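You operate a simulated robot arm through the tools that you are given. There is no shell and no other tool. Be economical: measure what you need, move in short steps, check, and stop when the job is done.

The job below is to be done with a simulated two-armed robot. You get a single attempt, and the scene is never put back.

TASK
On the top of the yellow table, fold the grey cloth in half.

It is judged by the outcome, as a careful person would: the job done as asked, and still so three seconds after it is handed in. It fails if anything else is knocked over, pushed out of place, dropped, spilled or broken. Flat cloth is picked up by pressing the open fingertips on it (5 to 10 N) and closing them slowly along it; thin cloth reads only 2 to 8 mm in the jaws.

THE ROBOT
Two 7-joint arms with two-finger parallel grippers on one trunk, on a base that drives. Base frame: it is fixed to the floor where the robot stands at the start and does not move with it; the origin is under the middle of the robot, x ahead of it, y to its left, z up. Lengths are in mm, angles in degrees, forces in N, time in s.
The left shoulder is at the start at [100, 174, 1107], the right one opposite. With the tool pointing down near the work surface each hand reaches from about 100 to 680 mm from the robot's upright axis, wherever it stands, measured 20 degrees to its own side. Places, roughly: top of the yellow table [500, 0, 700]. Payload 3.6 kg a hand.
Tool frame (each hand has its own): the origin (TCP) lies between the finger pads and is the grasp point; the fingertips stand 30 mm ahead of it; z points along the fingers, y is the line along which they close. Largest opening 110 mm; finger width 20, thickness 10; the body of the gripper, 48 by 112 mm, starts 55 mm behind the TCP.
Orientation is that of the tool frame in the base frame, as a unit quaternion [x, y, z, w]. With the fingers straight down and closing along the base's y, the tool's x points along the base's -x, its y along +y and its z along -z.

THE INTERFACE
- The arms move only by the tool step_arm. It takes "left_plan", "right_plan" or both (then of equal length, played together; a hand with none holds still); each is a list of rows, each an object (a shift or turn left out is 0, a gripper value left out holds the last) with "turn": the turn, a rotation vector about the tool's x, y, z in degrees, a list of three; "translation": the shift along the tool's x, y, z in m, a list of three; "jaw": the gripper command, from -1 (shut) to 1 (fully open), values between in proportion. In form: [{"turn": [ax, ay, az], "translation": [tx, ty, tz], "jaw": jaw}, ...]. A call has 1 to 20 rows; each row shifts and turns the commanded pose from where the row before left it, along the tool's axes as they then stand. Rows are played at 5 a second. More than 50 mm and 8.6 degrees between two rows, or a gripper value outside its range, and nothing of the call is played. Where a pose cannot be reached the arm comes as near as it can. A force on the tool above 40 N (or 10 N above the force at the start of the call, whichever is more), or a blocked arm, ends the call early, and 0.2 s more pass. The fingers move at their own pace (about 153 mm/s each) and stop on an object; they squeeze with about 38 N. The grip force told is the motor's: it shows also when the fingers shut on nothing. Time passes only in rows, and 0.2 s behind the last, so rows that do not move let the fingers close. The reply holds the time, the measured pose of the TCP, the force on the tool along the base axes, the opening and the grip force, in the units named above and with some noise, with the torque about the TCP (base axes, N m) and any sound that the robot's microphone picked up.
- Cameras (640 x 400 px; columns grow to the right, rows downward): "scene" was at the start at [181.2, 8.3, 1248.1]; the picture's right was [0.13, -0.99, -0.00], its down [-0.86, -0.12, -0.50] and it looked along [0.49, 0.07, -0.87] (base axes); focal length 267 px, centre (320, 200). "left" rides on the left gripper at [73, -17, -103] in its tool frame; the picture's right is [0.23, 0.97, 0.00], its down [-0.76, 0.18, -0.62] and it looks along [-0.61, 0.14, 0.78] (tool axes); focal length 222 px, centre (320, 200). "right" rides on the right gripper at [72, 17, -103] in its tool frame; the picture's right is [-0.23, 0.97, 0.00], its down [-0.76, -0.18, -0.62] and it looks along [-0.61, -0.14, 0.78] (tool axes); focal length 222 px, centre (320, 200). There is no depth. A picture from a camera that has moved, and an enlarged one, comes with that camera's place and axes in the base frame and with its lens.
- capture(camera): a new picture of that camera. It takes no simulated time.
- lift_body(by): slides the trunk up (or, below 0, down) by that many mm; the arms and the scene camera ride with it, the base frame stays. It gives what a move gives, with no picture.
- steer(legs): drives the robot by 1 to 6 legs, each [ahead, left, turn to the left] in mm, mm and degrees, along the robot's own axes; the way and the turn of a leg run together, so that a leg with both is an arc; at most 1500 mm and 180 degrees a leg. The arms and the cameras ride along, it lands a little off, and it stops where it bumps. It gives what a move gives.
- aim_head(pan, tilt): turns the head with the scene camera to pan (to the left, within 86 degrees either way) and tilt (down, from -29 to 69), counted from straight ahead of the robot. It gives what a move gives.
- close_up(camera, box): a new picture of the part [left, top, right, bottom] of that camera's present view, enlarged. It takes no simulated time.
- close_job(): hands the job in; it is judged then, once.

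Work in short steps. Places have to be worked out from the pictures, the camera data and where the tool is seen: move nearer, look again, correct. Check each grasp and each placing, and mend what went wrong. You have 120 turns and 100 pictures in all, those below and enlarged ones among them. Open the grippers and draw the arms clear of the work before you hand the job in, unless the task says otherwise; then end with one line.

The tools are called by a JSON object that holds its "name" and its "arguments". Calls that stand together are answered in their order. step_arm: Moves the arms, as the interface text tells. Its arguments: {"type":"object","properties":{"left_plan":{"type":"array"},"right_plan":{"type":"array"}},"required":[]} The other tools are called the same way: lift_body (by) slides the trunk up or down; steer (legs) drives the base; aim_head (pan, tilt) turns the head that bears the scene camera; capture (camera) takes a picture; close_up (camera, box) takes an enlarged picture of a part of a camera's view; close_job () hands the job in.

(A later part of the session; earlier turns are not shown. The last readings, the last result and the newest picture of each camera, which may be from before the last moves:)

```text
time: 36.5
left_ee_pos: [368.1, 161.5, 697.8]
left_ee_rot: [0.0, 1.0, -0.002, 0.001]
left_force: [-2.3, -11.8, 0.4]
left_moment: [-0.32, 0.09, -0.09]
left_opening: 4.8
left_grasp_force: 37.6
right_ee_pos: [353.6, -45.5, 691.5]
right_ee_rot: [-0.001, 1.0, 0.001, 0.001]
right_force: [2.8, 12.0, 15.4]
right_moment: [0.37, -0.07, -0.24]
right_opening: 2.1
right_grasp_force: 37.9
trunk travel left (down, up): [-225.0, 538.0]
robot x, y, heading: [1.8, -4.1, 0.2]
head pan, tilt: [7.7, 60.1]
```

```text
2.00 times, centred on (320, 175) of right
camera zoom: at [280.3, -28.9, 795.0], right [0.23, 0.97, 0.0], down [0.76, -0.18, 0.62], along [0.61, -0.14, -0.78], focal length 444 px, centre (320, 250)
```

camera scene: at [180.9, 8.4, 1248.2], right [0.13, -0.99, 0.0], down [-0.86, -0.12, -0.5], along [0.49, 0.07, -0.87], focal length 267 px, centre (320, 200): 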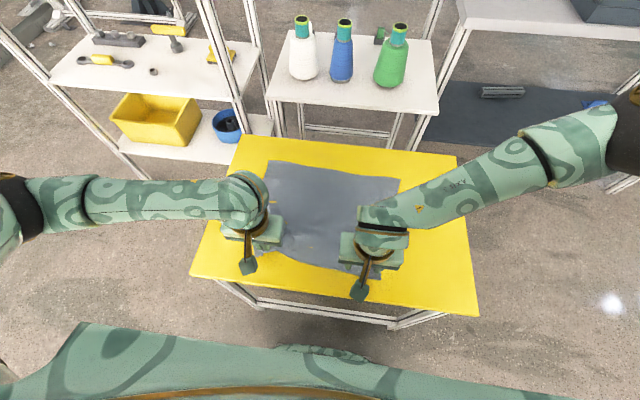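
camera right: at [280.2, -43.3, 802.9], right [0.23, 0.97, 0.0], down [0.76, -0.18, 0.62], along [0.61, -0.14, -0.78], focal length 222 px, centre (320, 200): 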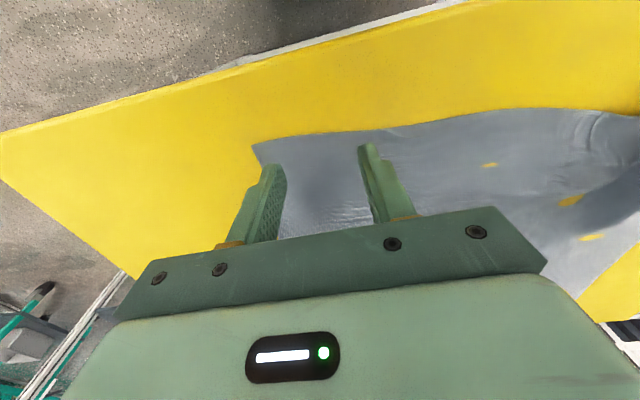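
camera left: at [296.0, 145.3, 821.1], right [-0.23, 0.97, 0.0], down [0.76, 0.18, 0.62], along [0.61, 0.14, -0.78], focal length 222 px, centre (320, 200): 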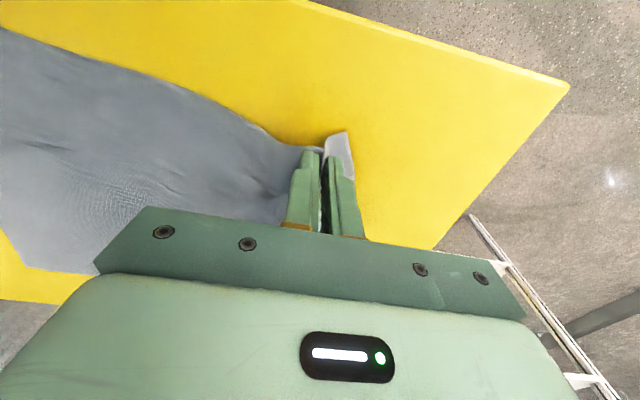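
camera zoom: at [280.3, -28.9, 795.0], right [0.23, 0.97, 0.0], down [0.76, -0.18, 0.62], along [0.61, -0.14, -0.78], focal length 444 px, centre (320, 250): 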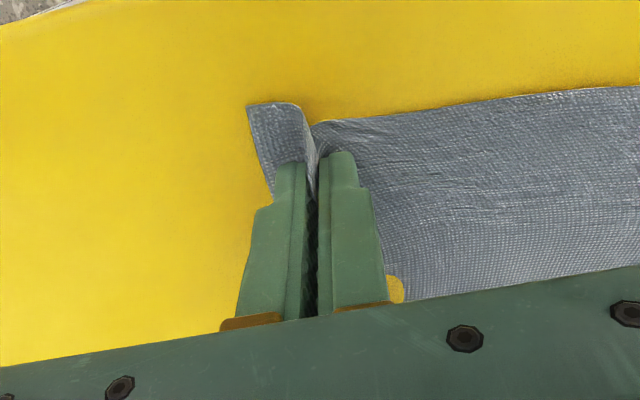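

The right grip now reads 2.1 mm and there's tension between the hands, so both hold. I'll bring them 4 mm together to ease it, lift 40 mm, and look.

{"name": "step_arm", "arguments": {"left_plan": [{"translation": [0, -0.002, -0.01]}, {"translation": [0, 0, -0.01]}, {"translation": [0, 0, -0.01]}, {"translation": [0, 0, -0.01]}, {}], "right_plan": [{"translation": [0, 0.002, -0.01]}, {"translation": [0, 0, -0.01]}, {"translation": [0, 0, -0.015]}, {"translation": [0, 0, -0.01]}, {}]}}

{"name": "capture", "arguments": {"camera": "scene"}}

{"name": "capture", "arguments": {"camera": "right"}}

{"name": "capture", "arguments": {"camera": "left"}}

```text
time: 37.7
left_ee_pos: [368.5, 160.5, 737.8]
left_ee_rot: [0.001, 1.0, -0.001, 0.0]
left_force: [-2.2, -9.3, -0.7]
left_moment: [-0.26, 0.08, -0.17]
left_opening: 3.0
left_grasp_force: 37.7
right_ee_pos: [352.4, -43.8, 735.9]
right_ee_rot: [0.0, 1.0, 0.0, 0.001]
right_force: [2.5, 8.3, 0.7]
right_moment: [0.27, -0.03, -0.16]
right_opening: 2.1
right_grasp_force: 37.9
trunk travel left (down, up): [-225.0, 538.0]
robot x, y, heading: [2.4, 1.5, 0.1]
head pan, tilt: [7.7, 60.1]
```

```text
72 pictures are left
camera scene: at [181.2, 8.5, 1248.1], right [0.13, -0.99, 0.0], down [-0.86, -0.12, -0.5], along [0.49, 0.07, -0.87], focal length 267 px, centre (320, 200)
```

scene: 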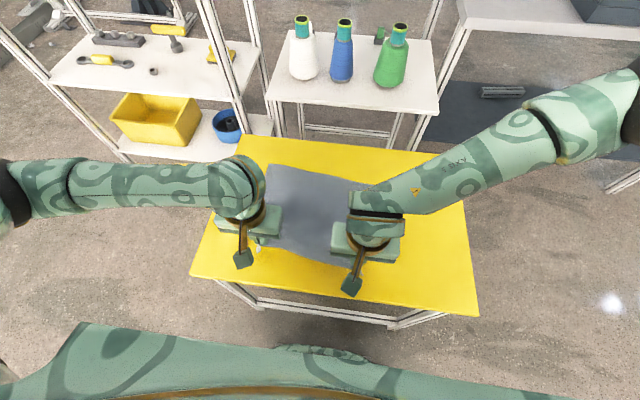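

```text
71 pictures are left
camera right: at [280.3, -27.4, 839.1], right [0.23, 0.97, 0.0], down [0.76, -0.18, 0.62], along [0.61, -0.14, -0.78], focal length 222 px, centre (320, 200)
```

right: 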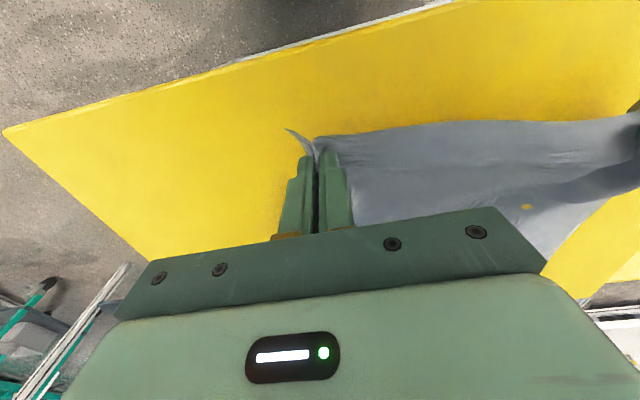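

```text
70 pictures are left
camera left: at [295.7, 142.9, 840.9], right [-0.23, 0.97, 0.0], down [0.76, 0.18, 0.62], along [0.61, 0.14, -0.78], focal length 222 px, centre (320, 200)
```

left: 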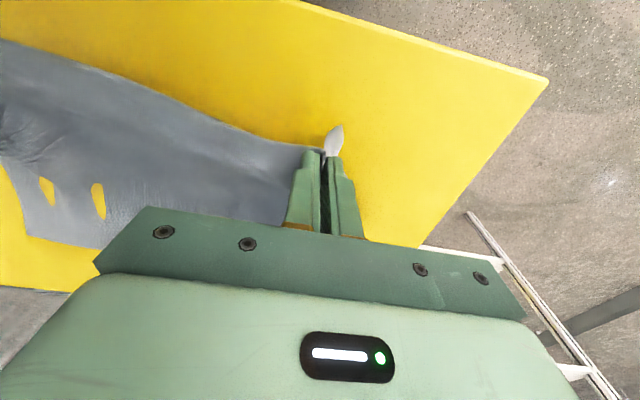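

Both hands hold the near edge. I'll carry it up and forward to the middle of the arc, then look at the far edge.

{"name": "step_arm", "arguments": {"left_plan": [{"translation": [-0.01, -0.004, -0.02]}, {"translation": [-0.015, -0.002, -0.02]}, {"translation": [-0.02, -0.002, -0.015]}, {"translation": [-0.025, -0.002, -0.012]}, {"translation": [-0.025, -0.002, -0.005]}, {"translation": [-0.025, -0.002, 0]}, {}], "right_plan": [{"translation": [-0.01, 0.001, -0.02]}, {"translation": [-0.015, -0.002, -0.02]}, {"translation": [-0.02, -0.002, -0.015]}, {"translation": [-0.025, -0.002, -0.012]}, {"translation": [-0.025, -0.002, -0.005]}, {"translation": [-0.025, -0.002, 0]}, {}]}}

{"name": "capture", "arguments": {"camera": "scene"}}

{"name": "capture", "arguments": {"camera": "right"}}

{"name": "capture", "arguments": {"camera": "left"}}

```text
time: 39.3
left_ee_pos: [488.5, 145.4, 809.9]
left_ee_rot: [-0.001, 1.0, -0.002, 0.001]
left_force: [-1.7, -3.3, 0.0]
left_moment: [-0.1, 0.03, -0.15]
left_opening: 2.8
left_grasp_force: 37.6
right_ee_pos: [473.9, -51.7, 807.1]
right_ee_rot: [0.0, 1.0, 0.0, 0.0]
right_force: [1.6, 4.1, 0.4]
right_moment: [0.15, -0.03, -0.12]
right_opening: 2.6
right_grasp_force: 38.0
trunk travel left (down, up): [-225.0, 538.0]
robot x, y, heading: [-1.3, 1.0, 0.2]
head pan, tilt: [7.7, 60.1]
```

```text
69 pictures are left
camera scene: at [180.9, 8.5, 1248.2], right [0.13, -0.99, 0.0], down [-0.86, -0.12, -0.5], along [0.49, 0.07, -0.87], focal length 267 px, centre (320, 200)
```

scene: 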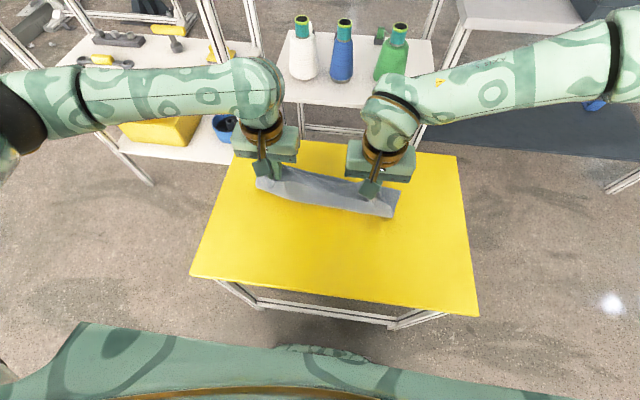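

```text
68 pictures are left
camera right: at [400.7, -36.1, 911.7], right [0.23, 0.97, 0.0], down [0.76, -0.18, 0.62], along [0.61, -0.14, -0.78], focal length 222 px, centre (320, 200)
```

right: 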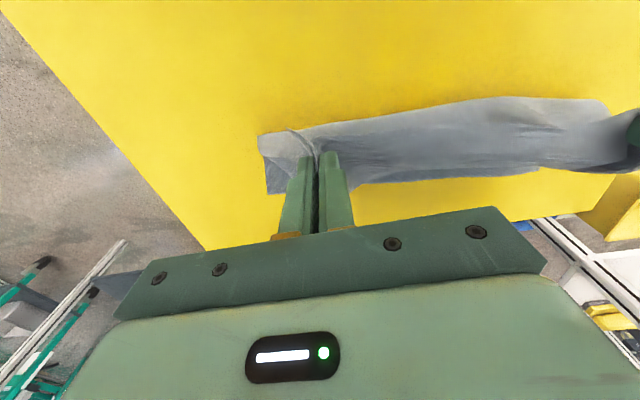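

```text
67 pictures are left
camera left: at [415.6, 129.5, 912.7], right [-0.23, 0.97, 0.0], down [0.76, 0.18, 0.62], along [0.61, 0.14, -0.78], focal length 222 px, centre (320, 200)
```

left: 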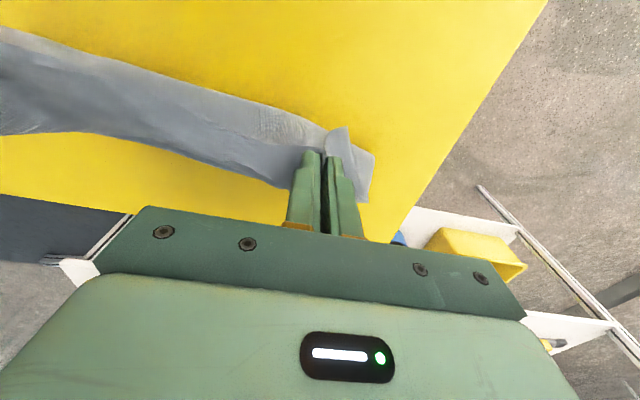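

The far edge now lies from about FL (604,204) to FR (568,-143), and the hanging layer folds near x≈480. I'll carry the held edge forward and down so it lands on the far edge.

{"name": "step_arm", "arguments": {"left_plan": [{"translation": [-0.018, -0.0023, 0]}, {"translation": [-0.018, -0.0023, 0.008]}, {"translation": [-0.016, -0.0023, 0.014]}, {"translation": [-0.014, -0.0023, 0.018]}, {"translation": [-0.012, -0.0023, 0.02]}, {"translation": [-0.01, -0.0023, 0.02]}, {}], "right_plan": [{"translation": [-0.017, -0.0026, 0]}, {"translation": [-0.017, -0.0026, 0.008]}, {"translation": [-0.015, -0.0026, 0.014]}, {"translation": [-0.013, -0.0026, 0.018]}, {"translation": [-0.011, -0.0026, 0.02]}, {"translation": [-0.009, -0.0026, 0.02]}, {}]}}

{"name": "capture", "arguments": {"camera": "scene"}}

{"name": "capture", "arguments": {"camera": "right"}}

{"name": "capture", "arguments": {"camera": "left"}}

```text
time: 40.9
left_ee_pos: [576.1, 132.0, 728.9]
left_ee_rot: [-0.001, 1.0, -0.001, 0.001]
left_force: [-1.5, -6.0, -0.9]
left_moment: [-0.14, 0.09, -0.17]
left_opening: 3.6
left_grasp_force: 37.8
right_ee_pos: [555.8, -67.9, 727.2]
right_ee_rot: [-0.001, 1.0, 0.001, 0.0]
right_force: [2.2, 6.0, 0.7]
right_moment: [0.17, -0.04, -0.11]
right_opening: 2.3
right_grasp_force: 38.1
trunk travel left (down, up): [-225.0, 538.0]
robot x, y, heading: [-3.5, -0.4, 0.0]
head pan, tilt: [7.7, 60.1]
```

```text
66 pictures are left
camera scene: at [181.0, 8.5, 1248.2], right [0.13, -0.99, 0.0], down [-0.86, -0.12, -0.5], along [0.49, 0.07, -0.87], focal length 267 px, centre (320, 200)
```

scene: 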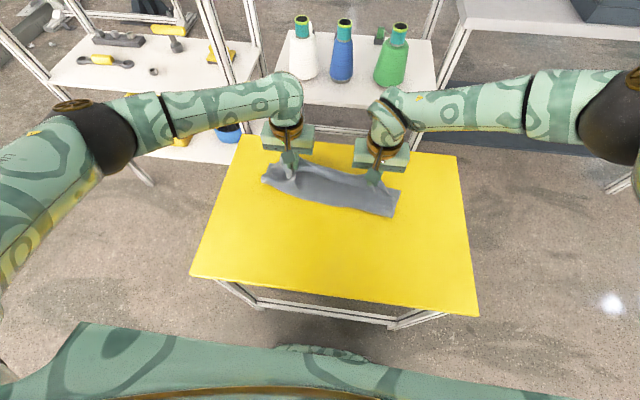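

```text
65 pictures are left
camera right: at [482.8, -52.0, 831.3], right [0.23, 0.97, 0.0], down [0.76, -0.18, 0.62], along [0.61, -0.14, -0.78], focal length 222 px, centre (320, 200)
```

right: 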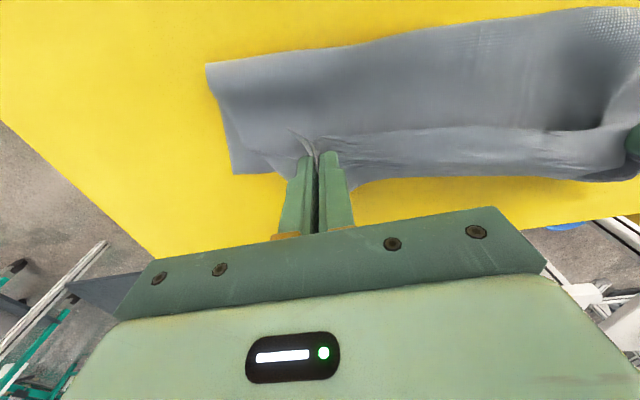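

```text
64 pictures are left
camera left: at [503.0, 115.0, 833.0], right [-0.23, 0.97, 0.0], down [0.76, 0.18, 0.62], along [0.61, 0.14, -0.78], focal length 222 px, centre (320, 200)
```

left: 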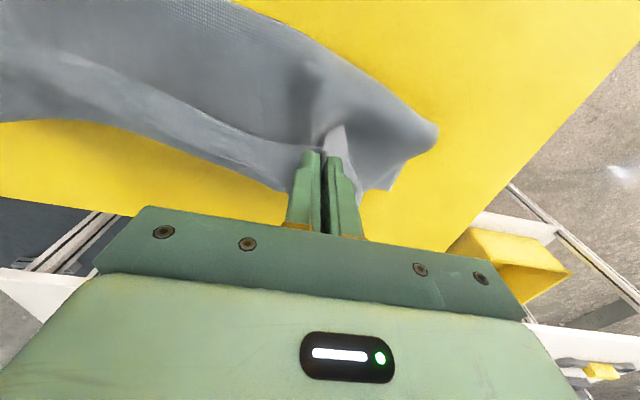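

The held edge is above the far edge. I'll lower it nearly to the table with the last 10 mm forward.

{"name": "step_arm", "arguments": {"left_plan": [{"translation": [-0.006, -0.002, 0.012]}, {"translation": [-0.004, -0.002, 0.012]}, {"translation": [0, 0, 0.008]}, {}], "right_plan": [{"translation": [-0.006, -0.002, 0.012]}, {"translation": [-0.004, -0.002, 0.012]}, {"translation": [0, 0, 0.006]}, {}]}}

{"name": "capture", "arguments": {"camera": "scene"}}

{"name": "capture", "arguments": {"camera": "right"}}

{"name": "capture", "arguments": {"camera": "left"}}

```text
time: 41.9
left_ee_pos: [585.7, 127.4, 698.1]
left_ee_rot: [-0.001, 1.0, -0.001, 0.0]
left_force: [-2.4, -5.0, 5.3]
left_moment: [-0.17, 0.09, -0.17]
left_opening: 3.1
left_grasp_force: 38.3
right_ee_pos: [564.6, -72.4, 698.6]
right_ee_rot: [0.0, 1.0, 0.0, 0.0]
right_force: [2.0, 7.0, 0.2]
right_moment: [0.18, -0.05, -0.12]
right_opening: 2.4
right_grasp_force: 37.7
trunk travel left (down, up): [-225.0, 538.0]
robot x, y, heading: [-0.6, 1.5, 0.0]
head pan, tilt: [7.7, 60.1]
```

```text
63 pictures are left
camera scene: at [180.8, 8.4, 1248.2], right [0.13, -0.99, 0.0], down [-0.86, -0.12, -0.5], along [0.49, 0.07, -0.87], focal length 267 px, centre (320, 200)
```

scene: 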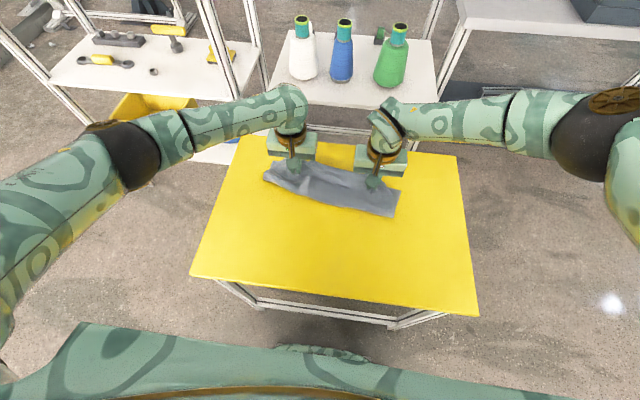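

```text
62 pictures are left
camera right: at [492.7, -56.1, 801.7], right [0.23, 0.97, 0.0], down [0.76, -0.18, 0.62], along [0.61, -0.14, -0.78], focal length 222 px, centre (320, 200)
```

right: 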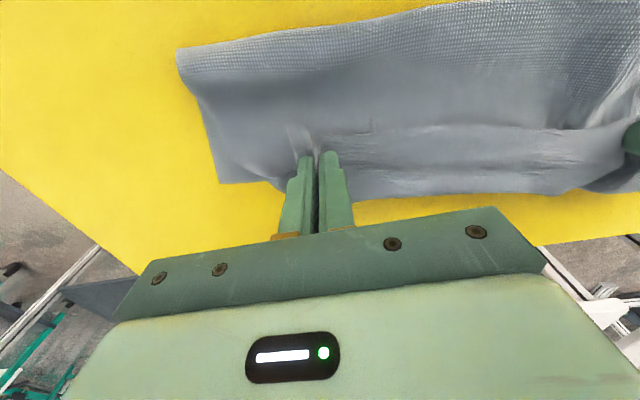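

```text
61 pictures are left
camera left: at [513.0, 111.0, 801.5], right [-0.23, 0.97, 0.0], down [0.76, 0.18, 0.62], along [0.61, 0.14, -0.78], focal length 222 px, centre (320, 200)
```

left: 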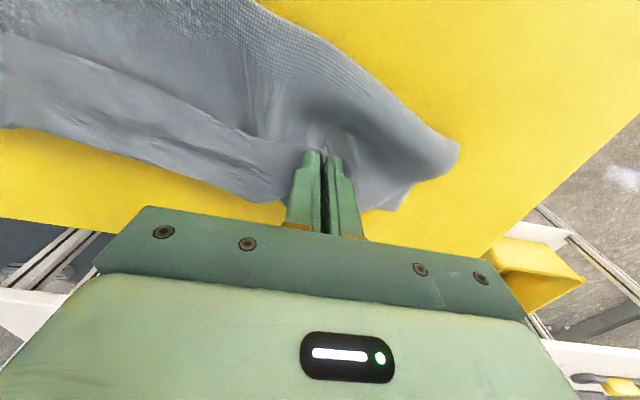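

I'll lower the right to light contact, then open both slowly so the rucks spread, before lifting.

{"name": "step_arm", "arguments": {"left_plan": [{"translation": [0, 0, 0.001]}, {}, {"jaw": -0.9}, {"jaw": -0.8}, {"jaw": -0.7}, {"jaw": -0.6}, {"jaw": -0.5}, {"jaw": -0.4}, {"jaw": -0.3}, {"jaw": -0.2}, {}], "right_plan": [{"translation": [0, 0, 0.003]}, {"translation": [0, 0, 0.0015]}, {"jaw": -0.9}, {"jaw": -0.8}, {"jaw": -0.7}, {"jaw": -0.6}, {"jaw": -0.5}, {"jaw": -0.4}, {"jaw": -0.3}, {"jaw": -0.2}, {}]}}

{"name": "capture", "arguments": {"camera": "right"}}

{"name": "capture", "arguments": {"camera": "left"}}

```text
time: 44.3
left_ee_pos: [585.9, 127.5, 696.6]
left_ee_rot: [-0.001, 1.0, 0.0, 0.001]
left_force: [-0.4, -0.3, 0.4]
left_moment: [-0.02, 0.0, 0.01]
left_opening: 44.1
left_grasp_force: 0.0
right_ee_pos: [565.4, -71.9, 693.9]
right_ee_rot: [0.0, 1.0, 0.001, 0.0]
right_force: [-0.4, -0.1, 1.1]
right_moment: [0.01, -0.02, 0.0]
right_opening: 43.8
right_grasp_force: 0.0
trunk travel left (down, up): [-225.0, 538.0]
robot x, y, heading: [2.4, 1.6, 0.2]
head pan, tilt: [7.7, 60.1]
```

```text
60 pictures are left
camera right: at [493.0, -56.1, 796.9], right [0.23, 0.97, 0.0], down [0.76, -0.18, 0.62], along [0.61, -0.14, -0.78], focal length 222 px, centre (320, 200)
```

right: 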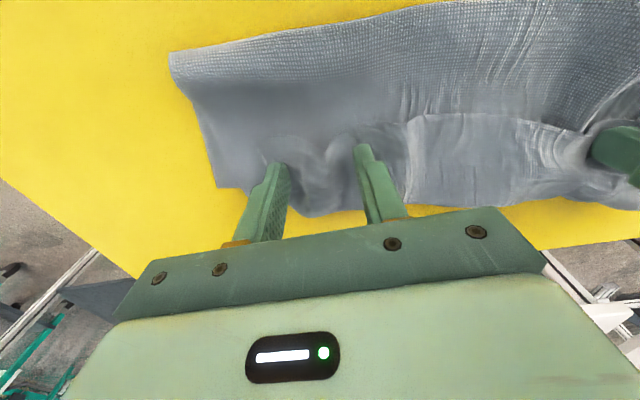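

```text
59 pictures are left
camera left: at [513.0, 111.4, 799.9], right [-0.23, 0.97, 0.0], down [0.76, 0.18, 0.62], along [0.61, 0.14, -0.78], focal length 222 px, centre (320, 200)
```

left: 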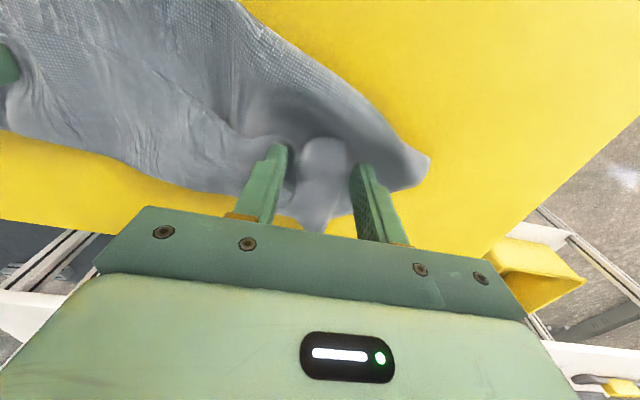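

Both are released. I'll rise clear and pull back so the scene camera can see the whole cloth.

{"name": "step_arm", "arguments": {"left_plan": [{"translation": [0, 0, -0.01]}, {"translation": [0, 0, -0.02]}, {"translation": [0, 0, -0.03]}, {"translation": [0, 0.02, -0.03]}, {"translation": [0.02, 0.04, -0.02]}, {"translation": [0.03, 0.04, 0]}, {"translation": [0.03, 0.04, 0]}, {"translation": [0.03, 0.03, 0]}, {}], "right_plan": [{"translation": [0, 0, -0.01]}, {"translation": [0, 0, -0.02]}, {"translation": [0, 0, -0.03]}, {"translation": [0, -0.02, -0.03]}, {"translation": [0.02, -0.04, -0.02]}, {"translation": [0.03, -0.04, 0]}, {"translation": [0.03, -0.04, 0]}, {"translation": [0.03, -0.03, 0]}, {}]}}

{"name": "close_up", "arguments": {"camera": "scene", "box": [160, 100, 480, 300]}}

```text
time: 46.3
left_ee_pos: [476.4, 298.2, 805.0]
left_ee_rot: [0.0, 1.0, -0.001, 0.0]
left_force: [0.2, 0.2, -0.3]
left_moment: [-0.02, -0.04, 0.01]
left_opening: 43.9
left_grasp_force: 0.0
right_ee_pos: [455.4, -241.4, 802.2]
right_ee_rot: [-0.001, 1.0, 0.0, 0.0]
right_force: [0.6, -0.8, -0.5]
right_moment: [0.0, -0.01, 0.0]
right_opening: 43.9
right_grasp_force: 0.1
trunk travel left (down, up): [-225.0, 538.0]
robot x, y, heading: [-3.4, 1.5, -0.0]
head pan, tilt: [7.7, 60.1]
```

```text
2.00 times, centred on (320, 200) of scene
camera zoom: at [181.9, 8.5, 1247.9], right [0.13, -0.99, 0.0], down [-0.86, -0.12, -0.5], along [0.49, 0.07, -0.87], focal length 534 px, centre (320, 200)
```

zoom: 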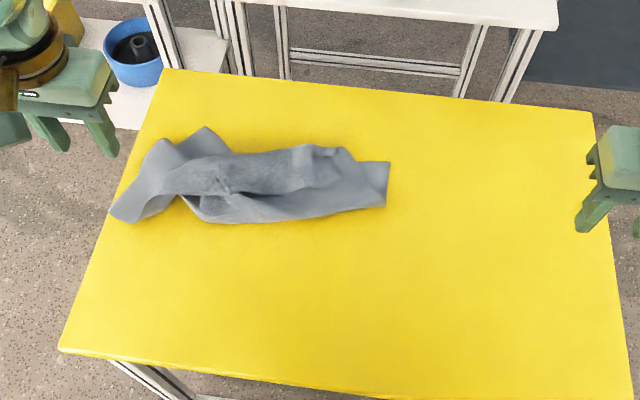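

The left hand snagged a flap as it moved sideways, and the cloth is now rumpled and shifted left. I'll look closer to plan the repair.

{"name": "close_up", "arguments": {"camera": "scene", "box": [200, 150, 376, 260]}}

{"name": "capture", "arguments": {"camera": "left"}}

{"name": "capture", "arguments": {"camera": "right"}}

```text
3.64 times, centred on (288, 205) of scene
camera zoom: at [181.9, 8.5, 1247.9], right [0.13, -0.99, 0.0], down [-0.86, -0.12, -0.5], along [0.49, 0.07, -0.87], focal length 970 px, centre (436, 182)
```

zoom: 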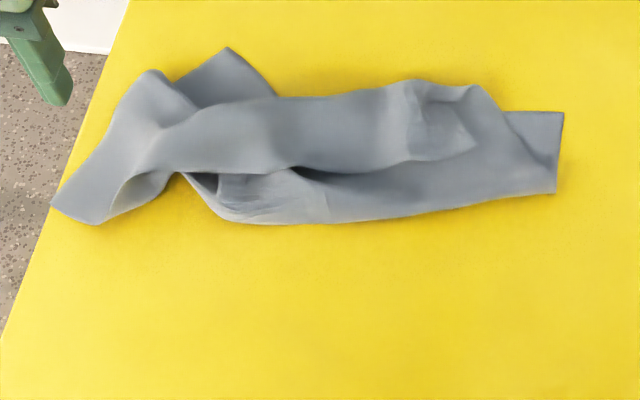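

```text
56 pictures are left
camera left: at [403.1, 282.2, 909.2], right [-0.23, 0.97, 0.0], down [0.76, 0.18, 0.62], along [0.61, 0.14, -0.78], focal length 222 px, centre (320, 200)
```

left: 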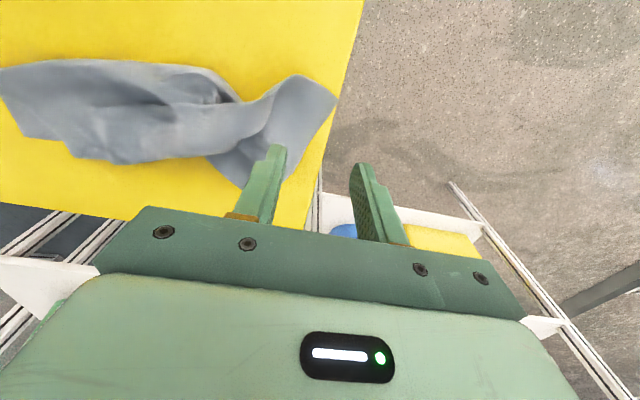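

```text
55 pictures are left
camera right: at [382.0, -225.7, 906.5], right [0.23, 0.97, 0.0], down [0.76, -0.18, 0.62], along [0.61, -0.14, -0.78], focal length 222 px, centre (320, 200)
```

right: 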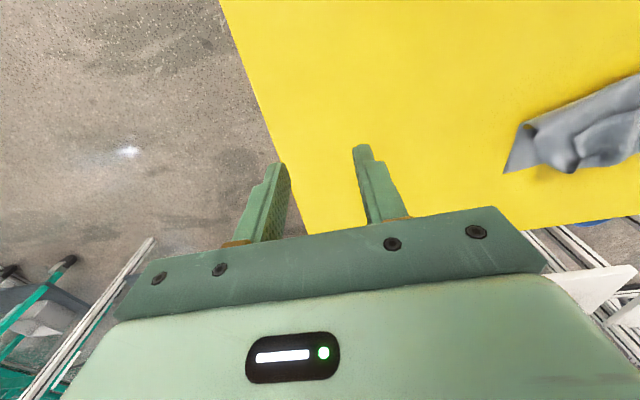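

The top layer's left end (NL) was dragged to about (460,314), FL is near (608,230), FR near (583,-27), and NR is curled near (528,31). I'll bring the wrist cameras over both ends to see which corners can be taken.

{"name": "step_arm", "arguments": {"left_plan": [{"translation": [0.02, -0.01, 0]}, {"translation": [0.02, -0.01, 0]}, {"translation": [0, -0.01, 0]}, {}, {}, {}, {}], "right_plan": [{"translation": [0, 0.045, -0.01]}, {"translation": [0, 0.045, 0]}, {"translation": [-0.01, 0.045, 0]}, {"translation": [-0.01, 0.045, 0]}, {"translation": [-0.01, 0.04, 0]}, {"translation": [-0.01, 0.02, 0]}, {}]}}

{"name": "capture", "arguments": {"camera": "left"}}

{"name": "capture", "arguments": {"camera": "right"}}

```text
time: 47.9
left_ee_pos: [437.1, 267.3, 804.9]
left_ee_rot: [-0.001, 1.0, 0.0, 0.0]
left_force: [0.1, -0.7, 0.1]
left_moment: [-0.01, -0.01, 0.0]
left_opening: 43.9
left_grasp_force: 0.1
right_ee_pos: [494.7, -0.9, 812.6]
right_ee_rot: [0.0, 1.0, -0.001, -0.001]
right_force: [-0.5, 0.7, -0.2]
right_moment: [-0.02, -0.02, 0.01]
right_opening: 44.0
right_grasp_force: 0.1
trunk travel left (down, up): [-225.0, 538.0]
robot x, y, heading: [-0.7, 2.9, -0.1]
head pan, tilt: [7.7, 60.1]
```

```text
54 pictures are left
camera left: at [363.5, 251.2, 909.5], right [-0.23, 0.97, 0.0], down [0.76, 0.18, 0.62], along [0.61, 0.14, -0.78], focal length 222 px, centre (320, 200)
```

left: 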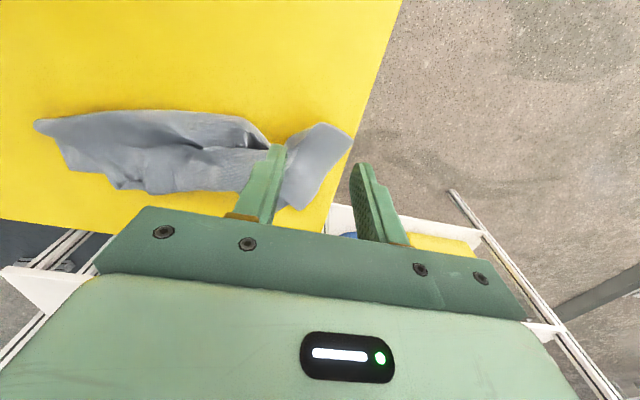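

```text
53 pictures are left
camera right: at [422.0, 15.0, 916.2], right [0.23, 0.97, 0.0], down [0.76, -0.18, 0.62], along [0.61, -0.14, -0.78], focal length 222 px, centre (320, 200)
```

right: 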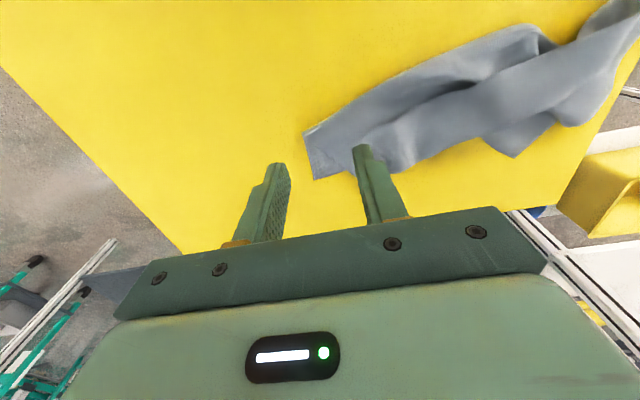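

The far-edge corners FL and FR look like the best holds: lifting by them lets the rest hang and untangle. I'll move both hands above those corners for a close view.

{"name": "step_arm", "arguments": {"left_plan": [{"translation": [-0.035, -0.012, 0]}, {"translation": [-0.035, -0.012, 0.01]}, {"translation": [-0.035, -0.012, 0.015]}, {"translation": [-0.03, -0.012, 0.015]}, {"translation": [-0.018, -0.012, 0.015]}, {}], "right_plan": [{"translation": [-0.02, 0, 0.015]}, {"translation": [-0.02, 0, 0.015]}, {"translation": [-0.02, 0, 0.015]}, {"translation": [-0.015, 0, 0.015]}, {}, {}]}}

{"name": "capture", "arguments": {"camera": "left"}}

{"name": "capture", "arguments": {"camera": "right"}}

```text
time: 49.3
left_ee_pos: [589.7, 208.6, 750.6]
left_ee_rot: [-0.001, 1.0, -0.001, 0.001]
left_force: [0.5, 0.5, -0.4]
left_moment: [0.01, -0.02, -0.01]
left_opening: 44.0
left_grasp_force: 0.0
right_ee_pos: [568.7, -2.5, 752.6]
right_ee_rot: [-0.001, 1.0, 0.0, 0.0]
right_force: [0.3, -0.5, -0.2]
right_moment: [0.0, -0.02, 0.01]
right_opening: 44.0
right_grasp_force: 0.0
trunk travel left (down, up): [-225.0, 538.0]
robot x, y, heading: [0.9, 0.0, 0.1]
head pan, tilt: [7.7, 60.1]
```

```text
52 pictures are left
camera left: at [516.9, 192.1, 855.0], right [-0.23, 0.97, 0.0], down [0.76, 0.18, 0.62], along [0.61, 0.14, -0.78], focal length 222 px, centre (320, 200)
```

left: 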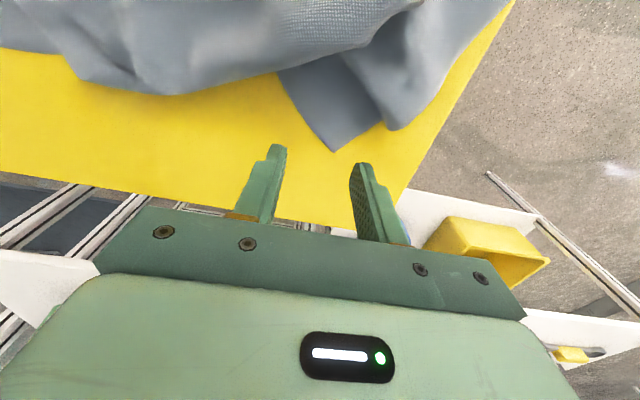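

```text
51 pictures are left
camera right: at [496.8, 15.0, 856.5], right [0.23, 0.97, 0.0], down [0.76, -0.18, 0.62], along [0.61, -0.14, -0.78], focal length 222 px, centre (320, 200)
```

right: 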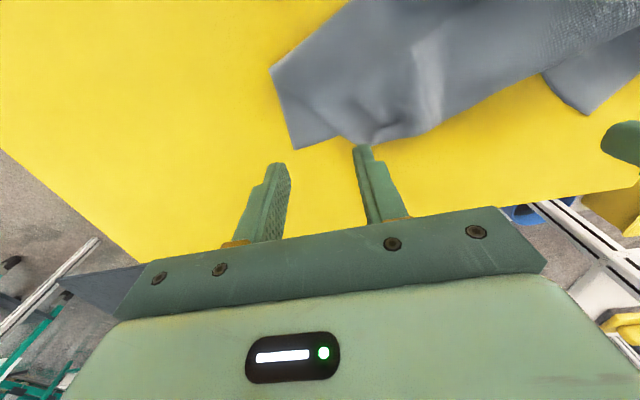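

FL's tip is at (609,227), pointing away from the robot, and FR is at (583,-31). I'll set the left over FL with a 30 mm opening, turn the right 45° to straddle FR, and come down to about 8 mm above the table.

{"name": "step_arm", "arguments": {"left_plan": [{"translation": [0.005, 0.0175, 0], "jaw": -0.455}, {}, {}, {"translation": [0, 0, 0.01]}, {"translation": [0, 0, 0.01]}, {"translation": [0, 0, 0.01]}, {"translation": [0, 0, 0.01]}, {"translation": [0, 0, 0.01]}, {}], "right_plan": [{"translation": [0.007, -0.0075, 0], "jaw": -0.455}, {"turn": [0, 0, 7.5]}, {"turn": [0, 0, 7.5]}, {"turn": [0, 0, 7.5], "translation": [0, 0, 0.01]}, {"turn": [0, 0, 7.5], "translation": [0, 0, 0.01]}, {"turn": [0, 0, 7.5], "translation": [0, 0, 0.01]}, {"turn": [0, 0, 7.5], "translation": [0, 0, 0.01]}, {"translation": [0, 0, 0.01]}, {}]}}

{"name": "capture", "arguments": {"camera": "left"}}

{"name": "capture", "arguments": {"camera": "right"}}

```text
time: 51.3
left_ee_pos: [586.8, 225.3, 701.7]
left_ee_rot: [-0.001, 1.0, 0.0, 0.0]
left_force: [0.8, -1.0, 1.3]
left_moment: [0.0, 0.01, 0.0]
left_opening: 29.8
left_grasp_force: 0.0
right_ee_pos: [562.9, -9.6, 702.1]
right_ee_rot: [0.382, 0.924, -0.001, 0.0]
right_force: [0.4, 0.7, 0.7]
right_moment: [0.01, 0.01, 0.01]
right_opening: 29.7
right_grasp_force: 0.1
trunk travel left (down, up): [-225.0, 538.0]
robot x, y, heading: [1.8, -0.2, 0.1]
head pan, tilt: [7.7, 60.1]
```

```text
50 pictures are left
camera left: at [512.1, 209.1, 805.1], right [-0.23, 0.97, 0.0], down [0.76, 0.18, 0.62], along [0.61, 0.14, -0.78], focal length 222 px, centre (320, 200)
```

left: 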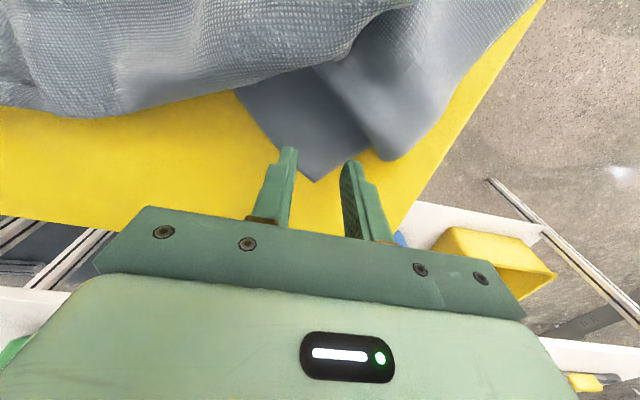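

```text
49 pictures are left
camera right: at [523.9, 52.7, 806.5], right [0.85, 0.53, 0.0], down [0.41, -0.66, 0.62], along [0.33, -0.53, -0.78], focal length 222 px, centre (320, 200)
```

right: 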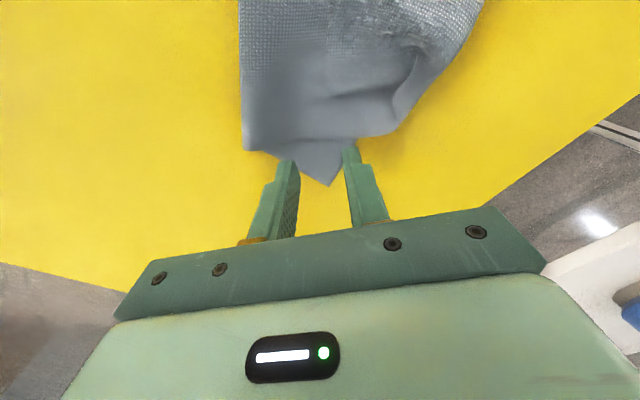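

The corner tips are seen clearly between the fingers. I'll move in 8–10 mm along each corner and lower towards contact.

{"name": "step_arm", "arguments": {"left_plan": [{"translation": [0.01, -0.002, 0]}, {"translation": [0, 0, 0.004]}, {"translation": [0, 0, 0.003]}, {"translation": [0, 0, 0.002]}, {"translation": [0, 0, 0.001]}, {}], "right_plan": [{"translation": [0.007, 0, 0]}, {"translation": [0, 0, 0.004]}, {"translation": [0, 0, 0.003]}, {"translation": [0, 0, 0.002]}, {"translation": [0, 0, 0.001]}, {}]}}

```text
time: 52.7
left_ee_pos: [574.9, 224.3, 692.0]
left_ee_rot: [-0.001, 1.0, 0.001, 0.001]
left_force: [-0.5, 0.2, 2.2]
left_moment: [-0.02, 0.01, 0.03]
left_opening: 30.2
left_grasp_force: 0.0
right_ee_pos: [558.7, -5.0, 694.5]
right_ee_rot: [0.383, 0.924, 0.0, 0.0]
right_force: [-0.6, 1.0, -0.8]
right_moment: [0.03, -0.02, -0.01]
right_opening: 30.3
right_grasp_force: 0.1
trunk travel left (down, up): [-225.0, 538.0]
robot x, y, heading: [0.5, -0.7, 0.2]
head pan, tilt: [7.7, 60.1]
```

Left is just touching at 2 N. Adding a little on both.

{"name": "step_arm", "arguments": {"left_plan": [{"translation": [0, 0, 0.0006]}, {}, {}], "right_plan": [{"translation": [0, 0, 0.001]}, {"translation": [0, 0, 0.001]}, {}]}}

{"name": "close_up", "arguments": {"camera": "left", "box": [200, 100, 440, 250]}}

{"name": "close_up", "arguments": {"camera": "right", "box": [200, 100, 440, 250]}}

```text
time: 53.5
left_ee_pos: [575.2, 222.4, 690.1]
left_ee_rot: [0.0, 1.0, 0.0, 0.001]
left_force: [1.2, 0.0, 4.6]
left_moment: [-0.01, -0.03, 0.03]
left_opening: 29.8
left_grasp_force: 0.1
right_ee_pos: [558.5, -4.4, 692.1]
right_ee_rot: [0.383, 0.924, -0.001, 0.001]
right_force: [0.9, 0.5, 6.7]
right_moment: [0.05, -0.03, -0.02]
right_opening: 29.7
right_grasp_force: 0.2
trunk travel left (down, up): [-225.0, 538.0]
robot x, y, heading: [0.8, -2.1, 0.2]
head pan, tilt: [7.7, 60.1]
```

```text
2.67 times, centred on (320, 175) of left
camera zoom: at [501.5, 207.2, 795.2], right [-0.23, 0.97, 0.0], down [0.76, 0.18, 0.62], along [0.61, 0.14, -0.78], focal length 592 px, centre (320, 267)
```

zoom: 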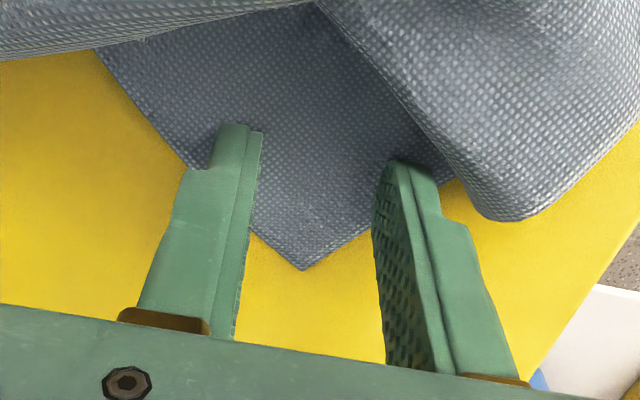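

```text
2.67 times, centred on (320, 175) of right
camera zoom: at [518.5, 57.8, 795.6], right [0.85, 0.53, 0.0], down [0.41, -0.66, 0.62], along [0.33, -0.53, -0.78], focal length 592 px, centre (320, 267)
```

zoom: 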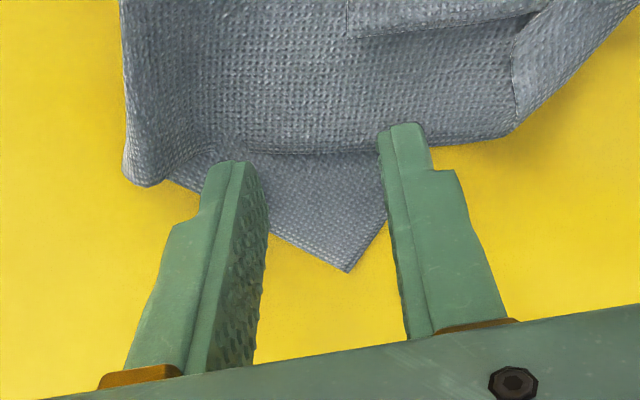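

Both corners sit nicely between the pads. I'll press slightly more, close slowly to about 12 mm, then shut fast.

{"name": "step_arm", "arguments": {"left_plan": [{"translation": [0, 0, 0.0004]}, {"jaw": -0.52}, {"jaw": -0.58}, {"jaw": -0.64}, {"jaw": -0.7}, {"jaw": -0.76}, {"jaw": -1}, {}, {}], "right_plan": [{"translation": [0, 0, 0.0003]}, {"jaw": -0.52}, {"jaw": -0.58}, {"jaw": -0.64}, {"jaw": -0.7}, {"jaw": -0.76}, {"jaw": -1}, {}, {}]}}

{"name": "close_up", "arguments": {"camera": "left", "box": [200, 100, 440, 250]}}

{"name": "close_up", "arguments": {"camera": "right", "box": [200, 100, 440, 250]}}

```text
time: 55.5
left_ee_pos: [575.3, 223.3, 691.3]
left_ee_rot: [-0.001, 1.0, -0.001, 0.002]
left_force: [0.3, 0.0, 9.8]
left_moment: [0.01, 0.01, 0.0]
left_opening: 0.0
left_grasp_force: 37.9
right_ee_pos: [556.3, -3.8, 690.9]
right_ee_rot: [0.383, 0.924, -0.001, 0.0]
right_force: [-0.1, 0.4, 9.3]
right_moment: [0.08, 0.01, -0.03]
right_opening: 0.1
right_grasp_force: 37.7
trunk travel left (down, up): [-225.0, 538.0]
robot x, y, heading: [2.5, -0.9, -0.0]
head pan, tilt: [7.7, 60.1]
```

```text
2.67 times, centred on (320, 175) of left
camera zoom: at [501.1, 207.1, 795.0], right [-0.23, 0.97, 0.0], down [0.76, 0.18, 0.63], along [0.61, 0.14, -0.78], focal length 592 px, centre (320, 267)
```

zoom: 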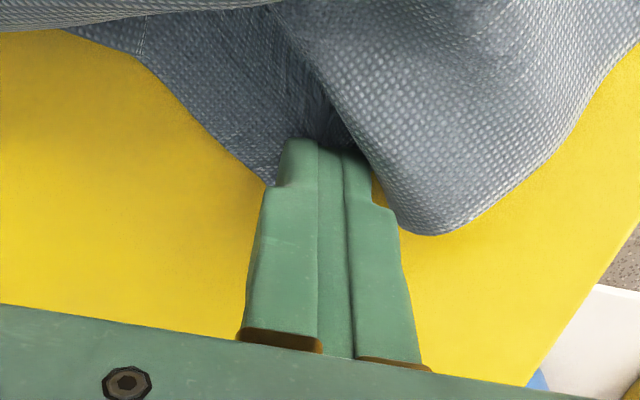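

```text
2.67 times, centred on (320, 175) of right
camera zoom: at [517.8, 57.8, 795.4], right [0.85, 0.53, 0.0], down [0.41, -0.66, 0.62], along [0.33, -0.53, -0.78], focal length 592 px, centre (320, 267)
```

zoom: 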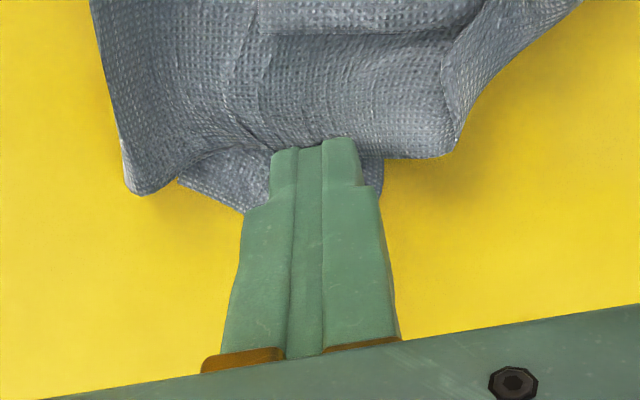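

Both slipped out at 0 mm. As before, a ridge may remain, so I'll lift, open wider, and look.

{"name": "step_arm", "arguments": {"left_plan": [{"translation": [0, 0, -0.008]}, {"translation": [0, 0, -0.004], "jaw": -0.2}, {}], "right_plan": [{"translation": [0, 0, -0.008]}, {"translation": [0, 0, -0.004], "jaw": -0.2}, {}]}}

{"name": "close_up", "arguments": {"camera": "left", "box": [200, 100, 440, 250]}}

{"name": "close_up", "arguments": {"camera": "right", "box": [200, 100, 440, 250]}}

```text
time: 56.3
left_ee_pos: [574.5, 224.1, 702.2]
left_ee_rot: [-0.001, 1.0, 0.0, 0.0]
left_force: [0.2, -0.4, -0.8]
left_moment: [0.0, 0.0, 0.01]
left_opening: 44.2
left_grasp_force: 0.1
right_ee_pos: [556.1, -5.3, 703.7]
right_ee_rot: [0.382, 0.924, -0.001, 0.0]
right_force: [0.6, -0.3, 0.2]
right_moment: [0.0, 0.01, 0.03]
right_opening: 43.9
right_grasp_force: 0.0
trunk travel left (down, up): [-225.0, 538.0]
robot x, y, heading: [4.4, 0.7, 0.0]
head pan, tilt: [7.7, 60.1]
```

```text
2.67 times, centred on (320, 175) of left
camera zoom: at [501.4, 207.2, 806.0], right [-0.23, 0.97, 0.0], down [0.76, 0.18, 0.62], along [0.61, 0.14, -0.78], focal length 592 px, centre (320, 267)
```

zoom: 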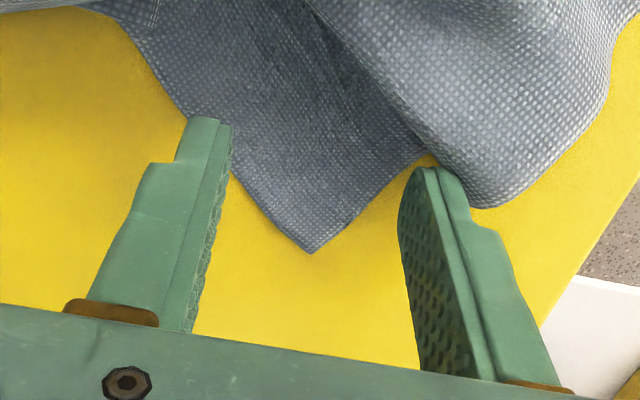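

```text
2.67 times, centred on (320, 175) of right
camera zoom: at [518.6, 57.7, 806.5], right [0.85, 0.53, 0.0], down [0.41, -0.66, 0.62], along [0.33, -0.53, -0.78], focal length 592 px, centre (320, 267)
```

zoom: 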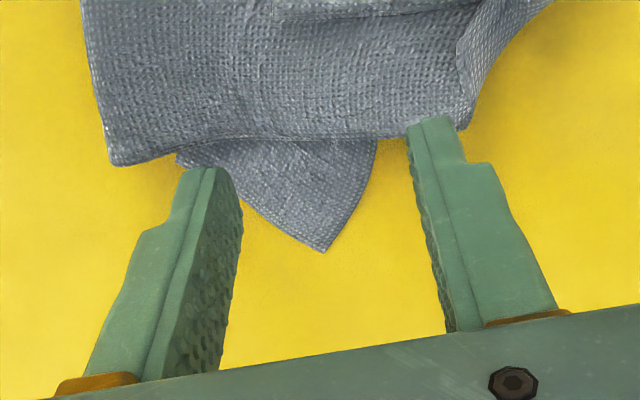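

The cloth is flat with no ridge, so it needs a wider gather and a firmer press of about 12–14 N. I'll move the left deeper into its triangle and reset the right with a 40 mm opening, then lower.

{"name": "step_arm", "arguments": {"left_plan": [{"translation": [0.011, -0.012, 0], "jaw": -0.1}, {"translation": [0, 0, 0.004]}, {"translation": [0, 0, 0.004]}, {"translation": [0, 0, 0.002]}, {"translation": [0, 0, 0.001]}, {}], "right_plan": [{"translation": [0.003, 0, 0], "jaw": -0.25}, {"translation": [0, 0, 0.004]}, {"translation": [0, 0, 0.004]}, {"translation": [0, 0, 0.002]}, {"translation": [0, 0, 0.001]}, {}]}}

{"name": "close_up", "arguments": {"camera": "left", "box": [200, 100, 440, 250]}}

{"name": "close_up", "arguments": {"camera": "right", "box": [200, 100, 440, 250]}}

```text
time: 57.7
left_ee_pos: [563.1, 211.7, 691.2]
left_ee_rot: [-0.001, 1.0, 0.0, 0.0]
left_force: [0.2, 0.2, 5.9]
left_moment: [0.26, 0.02, -0.03]
left_opening: 49.7
left_grasp_force: 0.2
right_ee_pos: [556.3, -3.7, 693.3]
right_ee_rot: [0.382, 0.924, -0.001, 0.0]
right_force: [0.3, -0.2, 0.8]
right_moment: [0.01, 0.02, 0.02]
right_opening: 41.2
right_grasp_force: 0.0
trunk travel left (down, up): [-225.0, 538.0]
robot x, y, heading: [2.2, -1.3, -0.1]
head pan, tilt: [7.7, 60.1]
```

```text
2.67 times, centred on (320, 175) of left
camera zoom: at [490.4, 194.9, 795.5], right [-0.23, 0.97, 0.0], down [0.76, 0.18, 0.63], along [0.61, 0.14, -0.78], focal length 592 px, centre (320, 267)
```

zoom: 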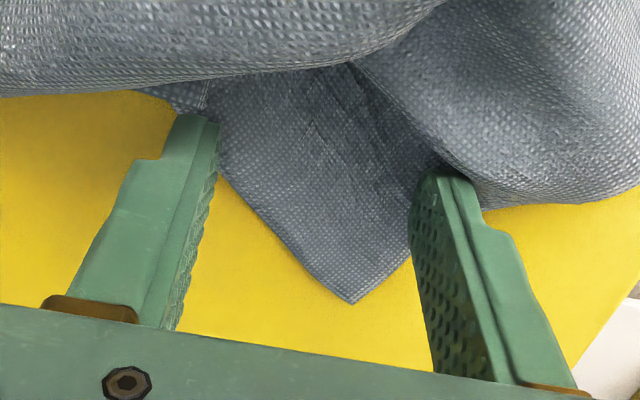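

```text
2.67 times, centred on (320, 175) of right
camera zoom: at [516.8, 59.7, 796.0], right [0.85, 0.53, 0.0], down [0.41, -0.66, 0.62], along [0.33, -0.53, -0.78], focal length 592 px, centre (320, 267)
```

zoom: 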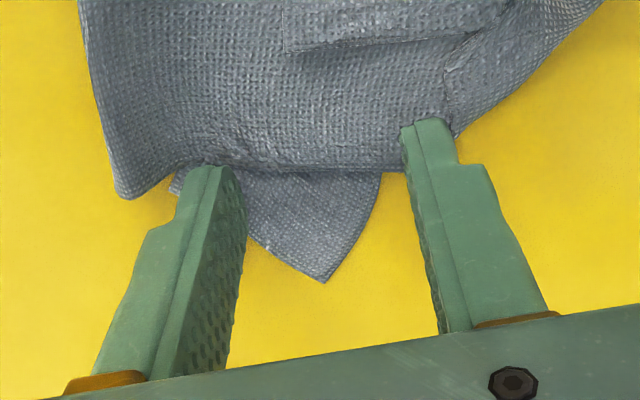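

Small trims: shift the left 6 mm outward so both tips are on cloth, narrow the right to 34 mm, then press both to about 12 N.

{"name": "step_arm", "arguments": {"left_plan": [{"translation": [0, 0, -0.003]}, {"translation": [0.003, 0.006, 0]}, {"translation": [0, 0, 0.002]}, {"translation": [0, 0, 0.0014]}, {}], "right_plan": [{"jaw": -0.38}, {"translation": [0.004, 0, 0]}, {"translation": [0, 0, 0.001]}, {"translation": [0, 0, 0.0012]}, {}]}}

```text
time: 58.9
left_ee_pos: [560.7, 216.6, 691.1]
left_ee_rot: [0.0, 1.0, 0.0, 0.002]
left_force: [0.0, 0.6, 0.4]
left_moment: [0.04, -0.03, -0.03]
left_opening: 49.5
left_grasp_force: 0.0
right_ee_pos: [553.6, -0.3, 692.1]
right_ee_rot: [0.382, 0.924, 0.001, 0.001]
right_force: [2.2, -3.8, 23.3]
right_moment: [-0.11, 0.19, 0.04]
right_opening: 34.0
right_grasp_force: 0.1
trunk travel left (down, up): [-225.0, 538.0]
robot x, y, heading: [0.4, 2.6, 0.1]
head pan, tilt: [7.7, 60.1]
```

Left needs about 1 mm more and the right slightly less.

{"name": "step_arm", "arguments": {"left_plan": [{"translation": [0, 0, 0.001]}, {}], "right_plan": [{"translation": [0, 0, -0.0005]}, {}]}}

```text
time: 59.5
left_ee_pos: [560.4, 217.3, 692.3]
left_ee_rot: [-0.001, 1.0, 0.0, 0.003]
left_force: [0.3, -0.2, 9.7]
left_moment: [0.32, 0.08, -0.03]
left_opening: 49.6
left_grasp_force: 0.1
right_ee_pos: [553.3, -0.3, 692.2]
right_ee_rot: [0.383, 0.924, 0.0, 0.001]
right_force: [4.7, -0.6, 22.2]
right_moment: [-0.05, 0.06, 0.04]
right_opening: 34.0
right_grasp_force: 0.1
trunk travel left (down, up): [-225.0, 538.0]
robot x, y, heading: [0.8, -1.1, -0.2]
head pan, tilt: [7.7, 60.1]
```

Now I'll close both slowly, then shut quickly.

{"name": "step_arm", "arguments": {"left_plan": [{"translation": [0, 0, 0.0003]}, {"jaw": -0.17}, {"jaw": -0.24}, {"jaw": -0.31}, {"jaw": -0.38}, {"jaw": -0.45}, {"jaw": -0.52}, {"jaw": -0.59}, {"jaw": -0.66}, {"jaw": -0.72}, {"jaw": -1}, {}, {}], "right_plan": [{"translation": [0, 0, -0.0002]}, {"jaw": -0.41}, {"jaw": -0.44}, {"jaw": -0.47}, {"jaw": -0.5}, {"jaw": -0.54}, {"jaw": -0.58}, {"jaw": -0.62}, {"jaw": -0.67}, {"jaw": -0.72}, {"jaw": -1}, {}, {}]}}

{"name": "close_up", "arguments": {"camera": "left", "box": [200, 100, 440, 250]}}

{"name": "close_up", "arguments": {"camera": "right", "box": [200, 100, 440, 250]}}

```text
time: 62.3
left_ee_pos: [558.7, 217.6, 692.1]
left_ee_rot: [-0.001, 1.0, 0.0, 0.003]
left_force: [-0.2, 4.7, 21.8]
left_moment: [0.35, 0.18, -0.02]
left_opening: 2.3
left_grasp_force: 38.2
right_ee_pos: [551.3, -1.0, 690.7]
right_ee_rot: [0.382, 0.924, 0.0, 0.0]
right_force: [-0.8, -1.0, 12.2]
right_moment: [0.06, 0.09, -0.01]
right_opening: 1.7
right_grasp_force: 37.8
trunk travel left (down, up): [-225.0, 538.0]
robot x, y, heading: [-1.3, -2.0, -0.1]
head pan, tilt: [7.7, 60.1]
```

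```text
2.67 times, centred on (320, 175) of left
camera zoom: at [485.8, 200.9, 795.2], right [-0.23, 0.97, 0.0], down [0.76, 0.18, 0.63], along [0.61, 0.14, -0.78], focal length 592 px, centre (320, 267)
```

zoom: 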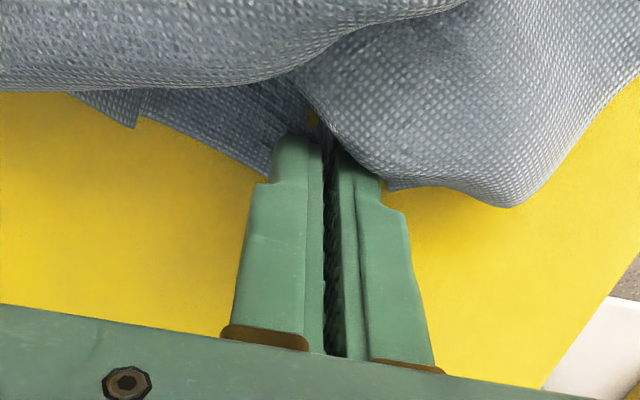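

```text
2.67 times, centred on (320, 175) of right
camera zoom: at [512.5, 62.3, 795.4], right [0.85, 0.53, 0.0], down [0.41, -0.66, 0.62], along [0.33, -0.53, -0.78], focal length 592 px, centre (320, 267)
```

zoom: 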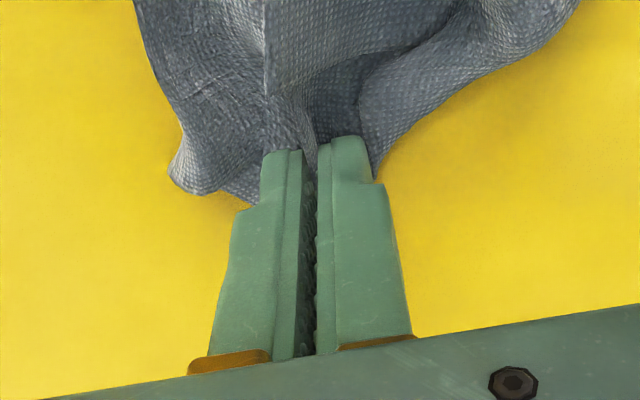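

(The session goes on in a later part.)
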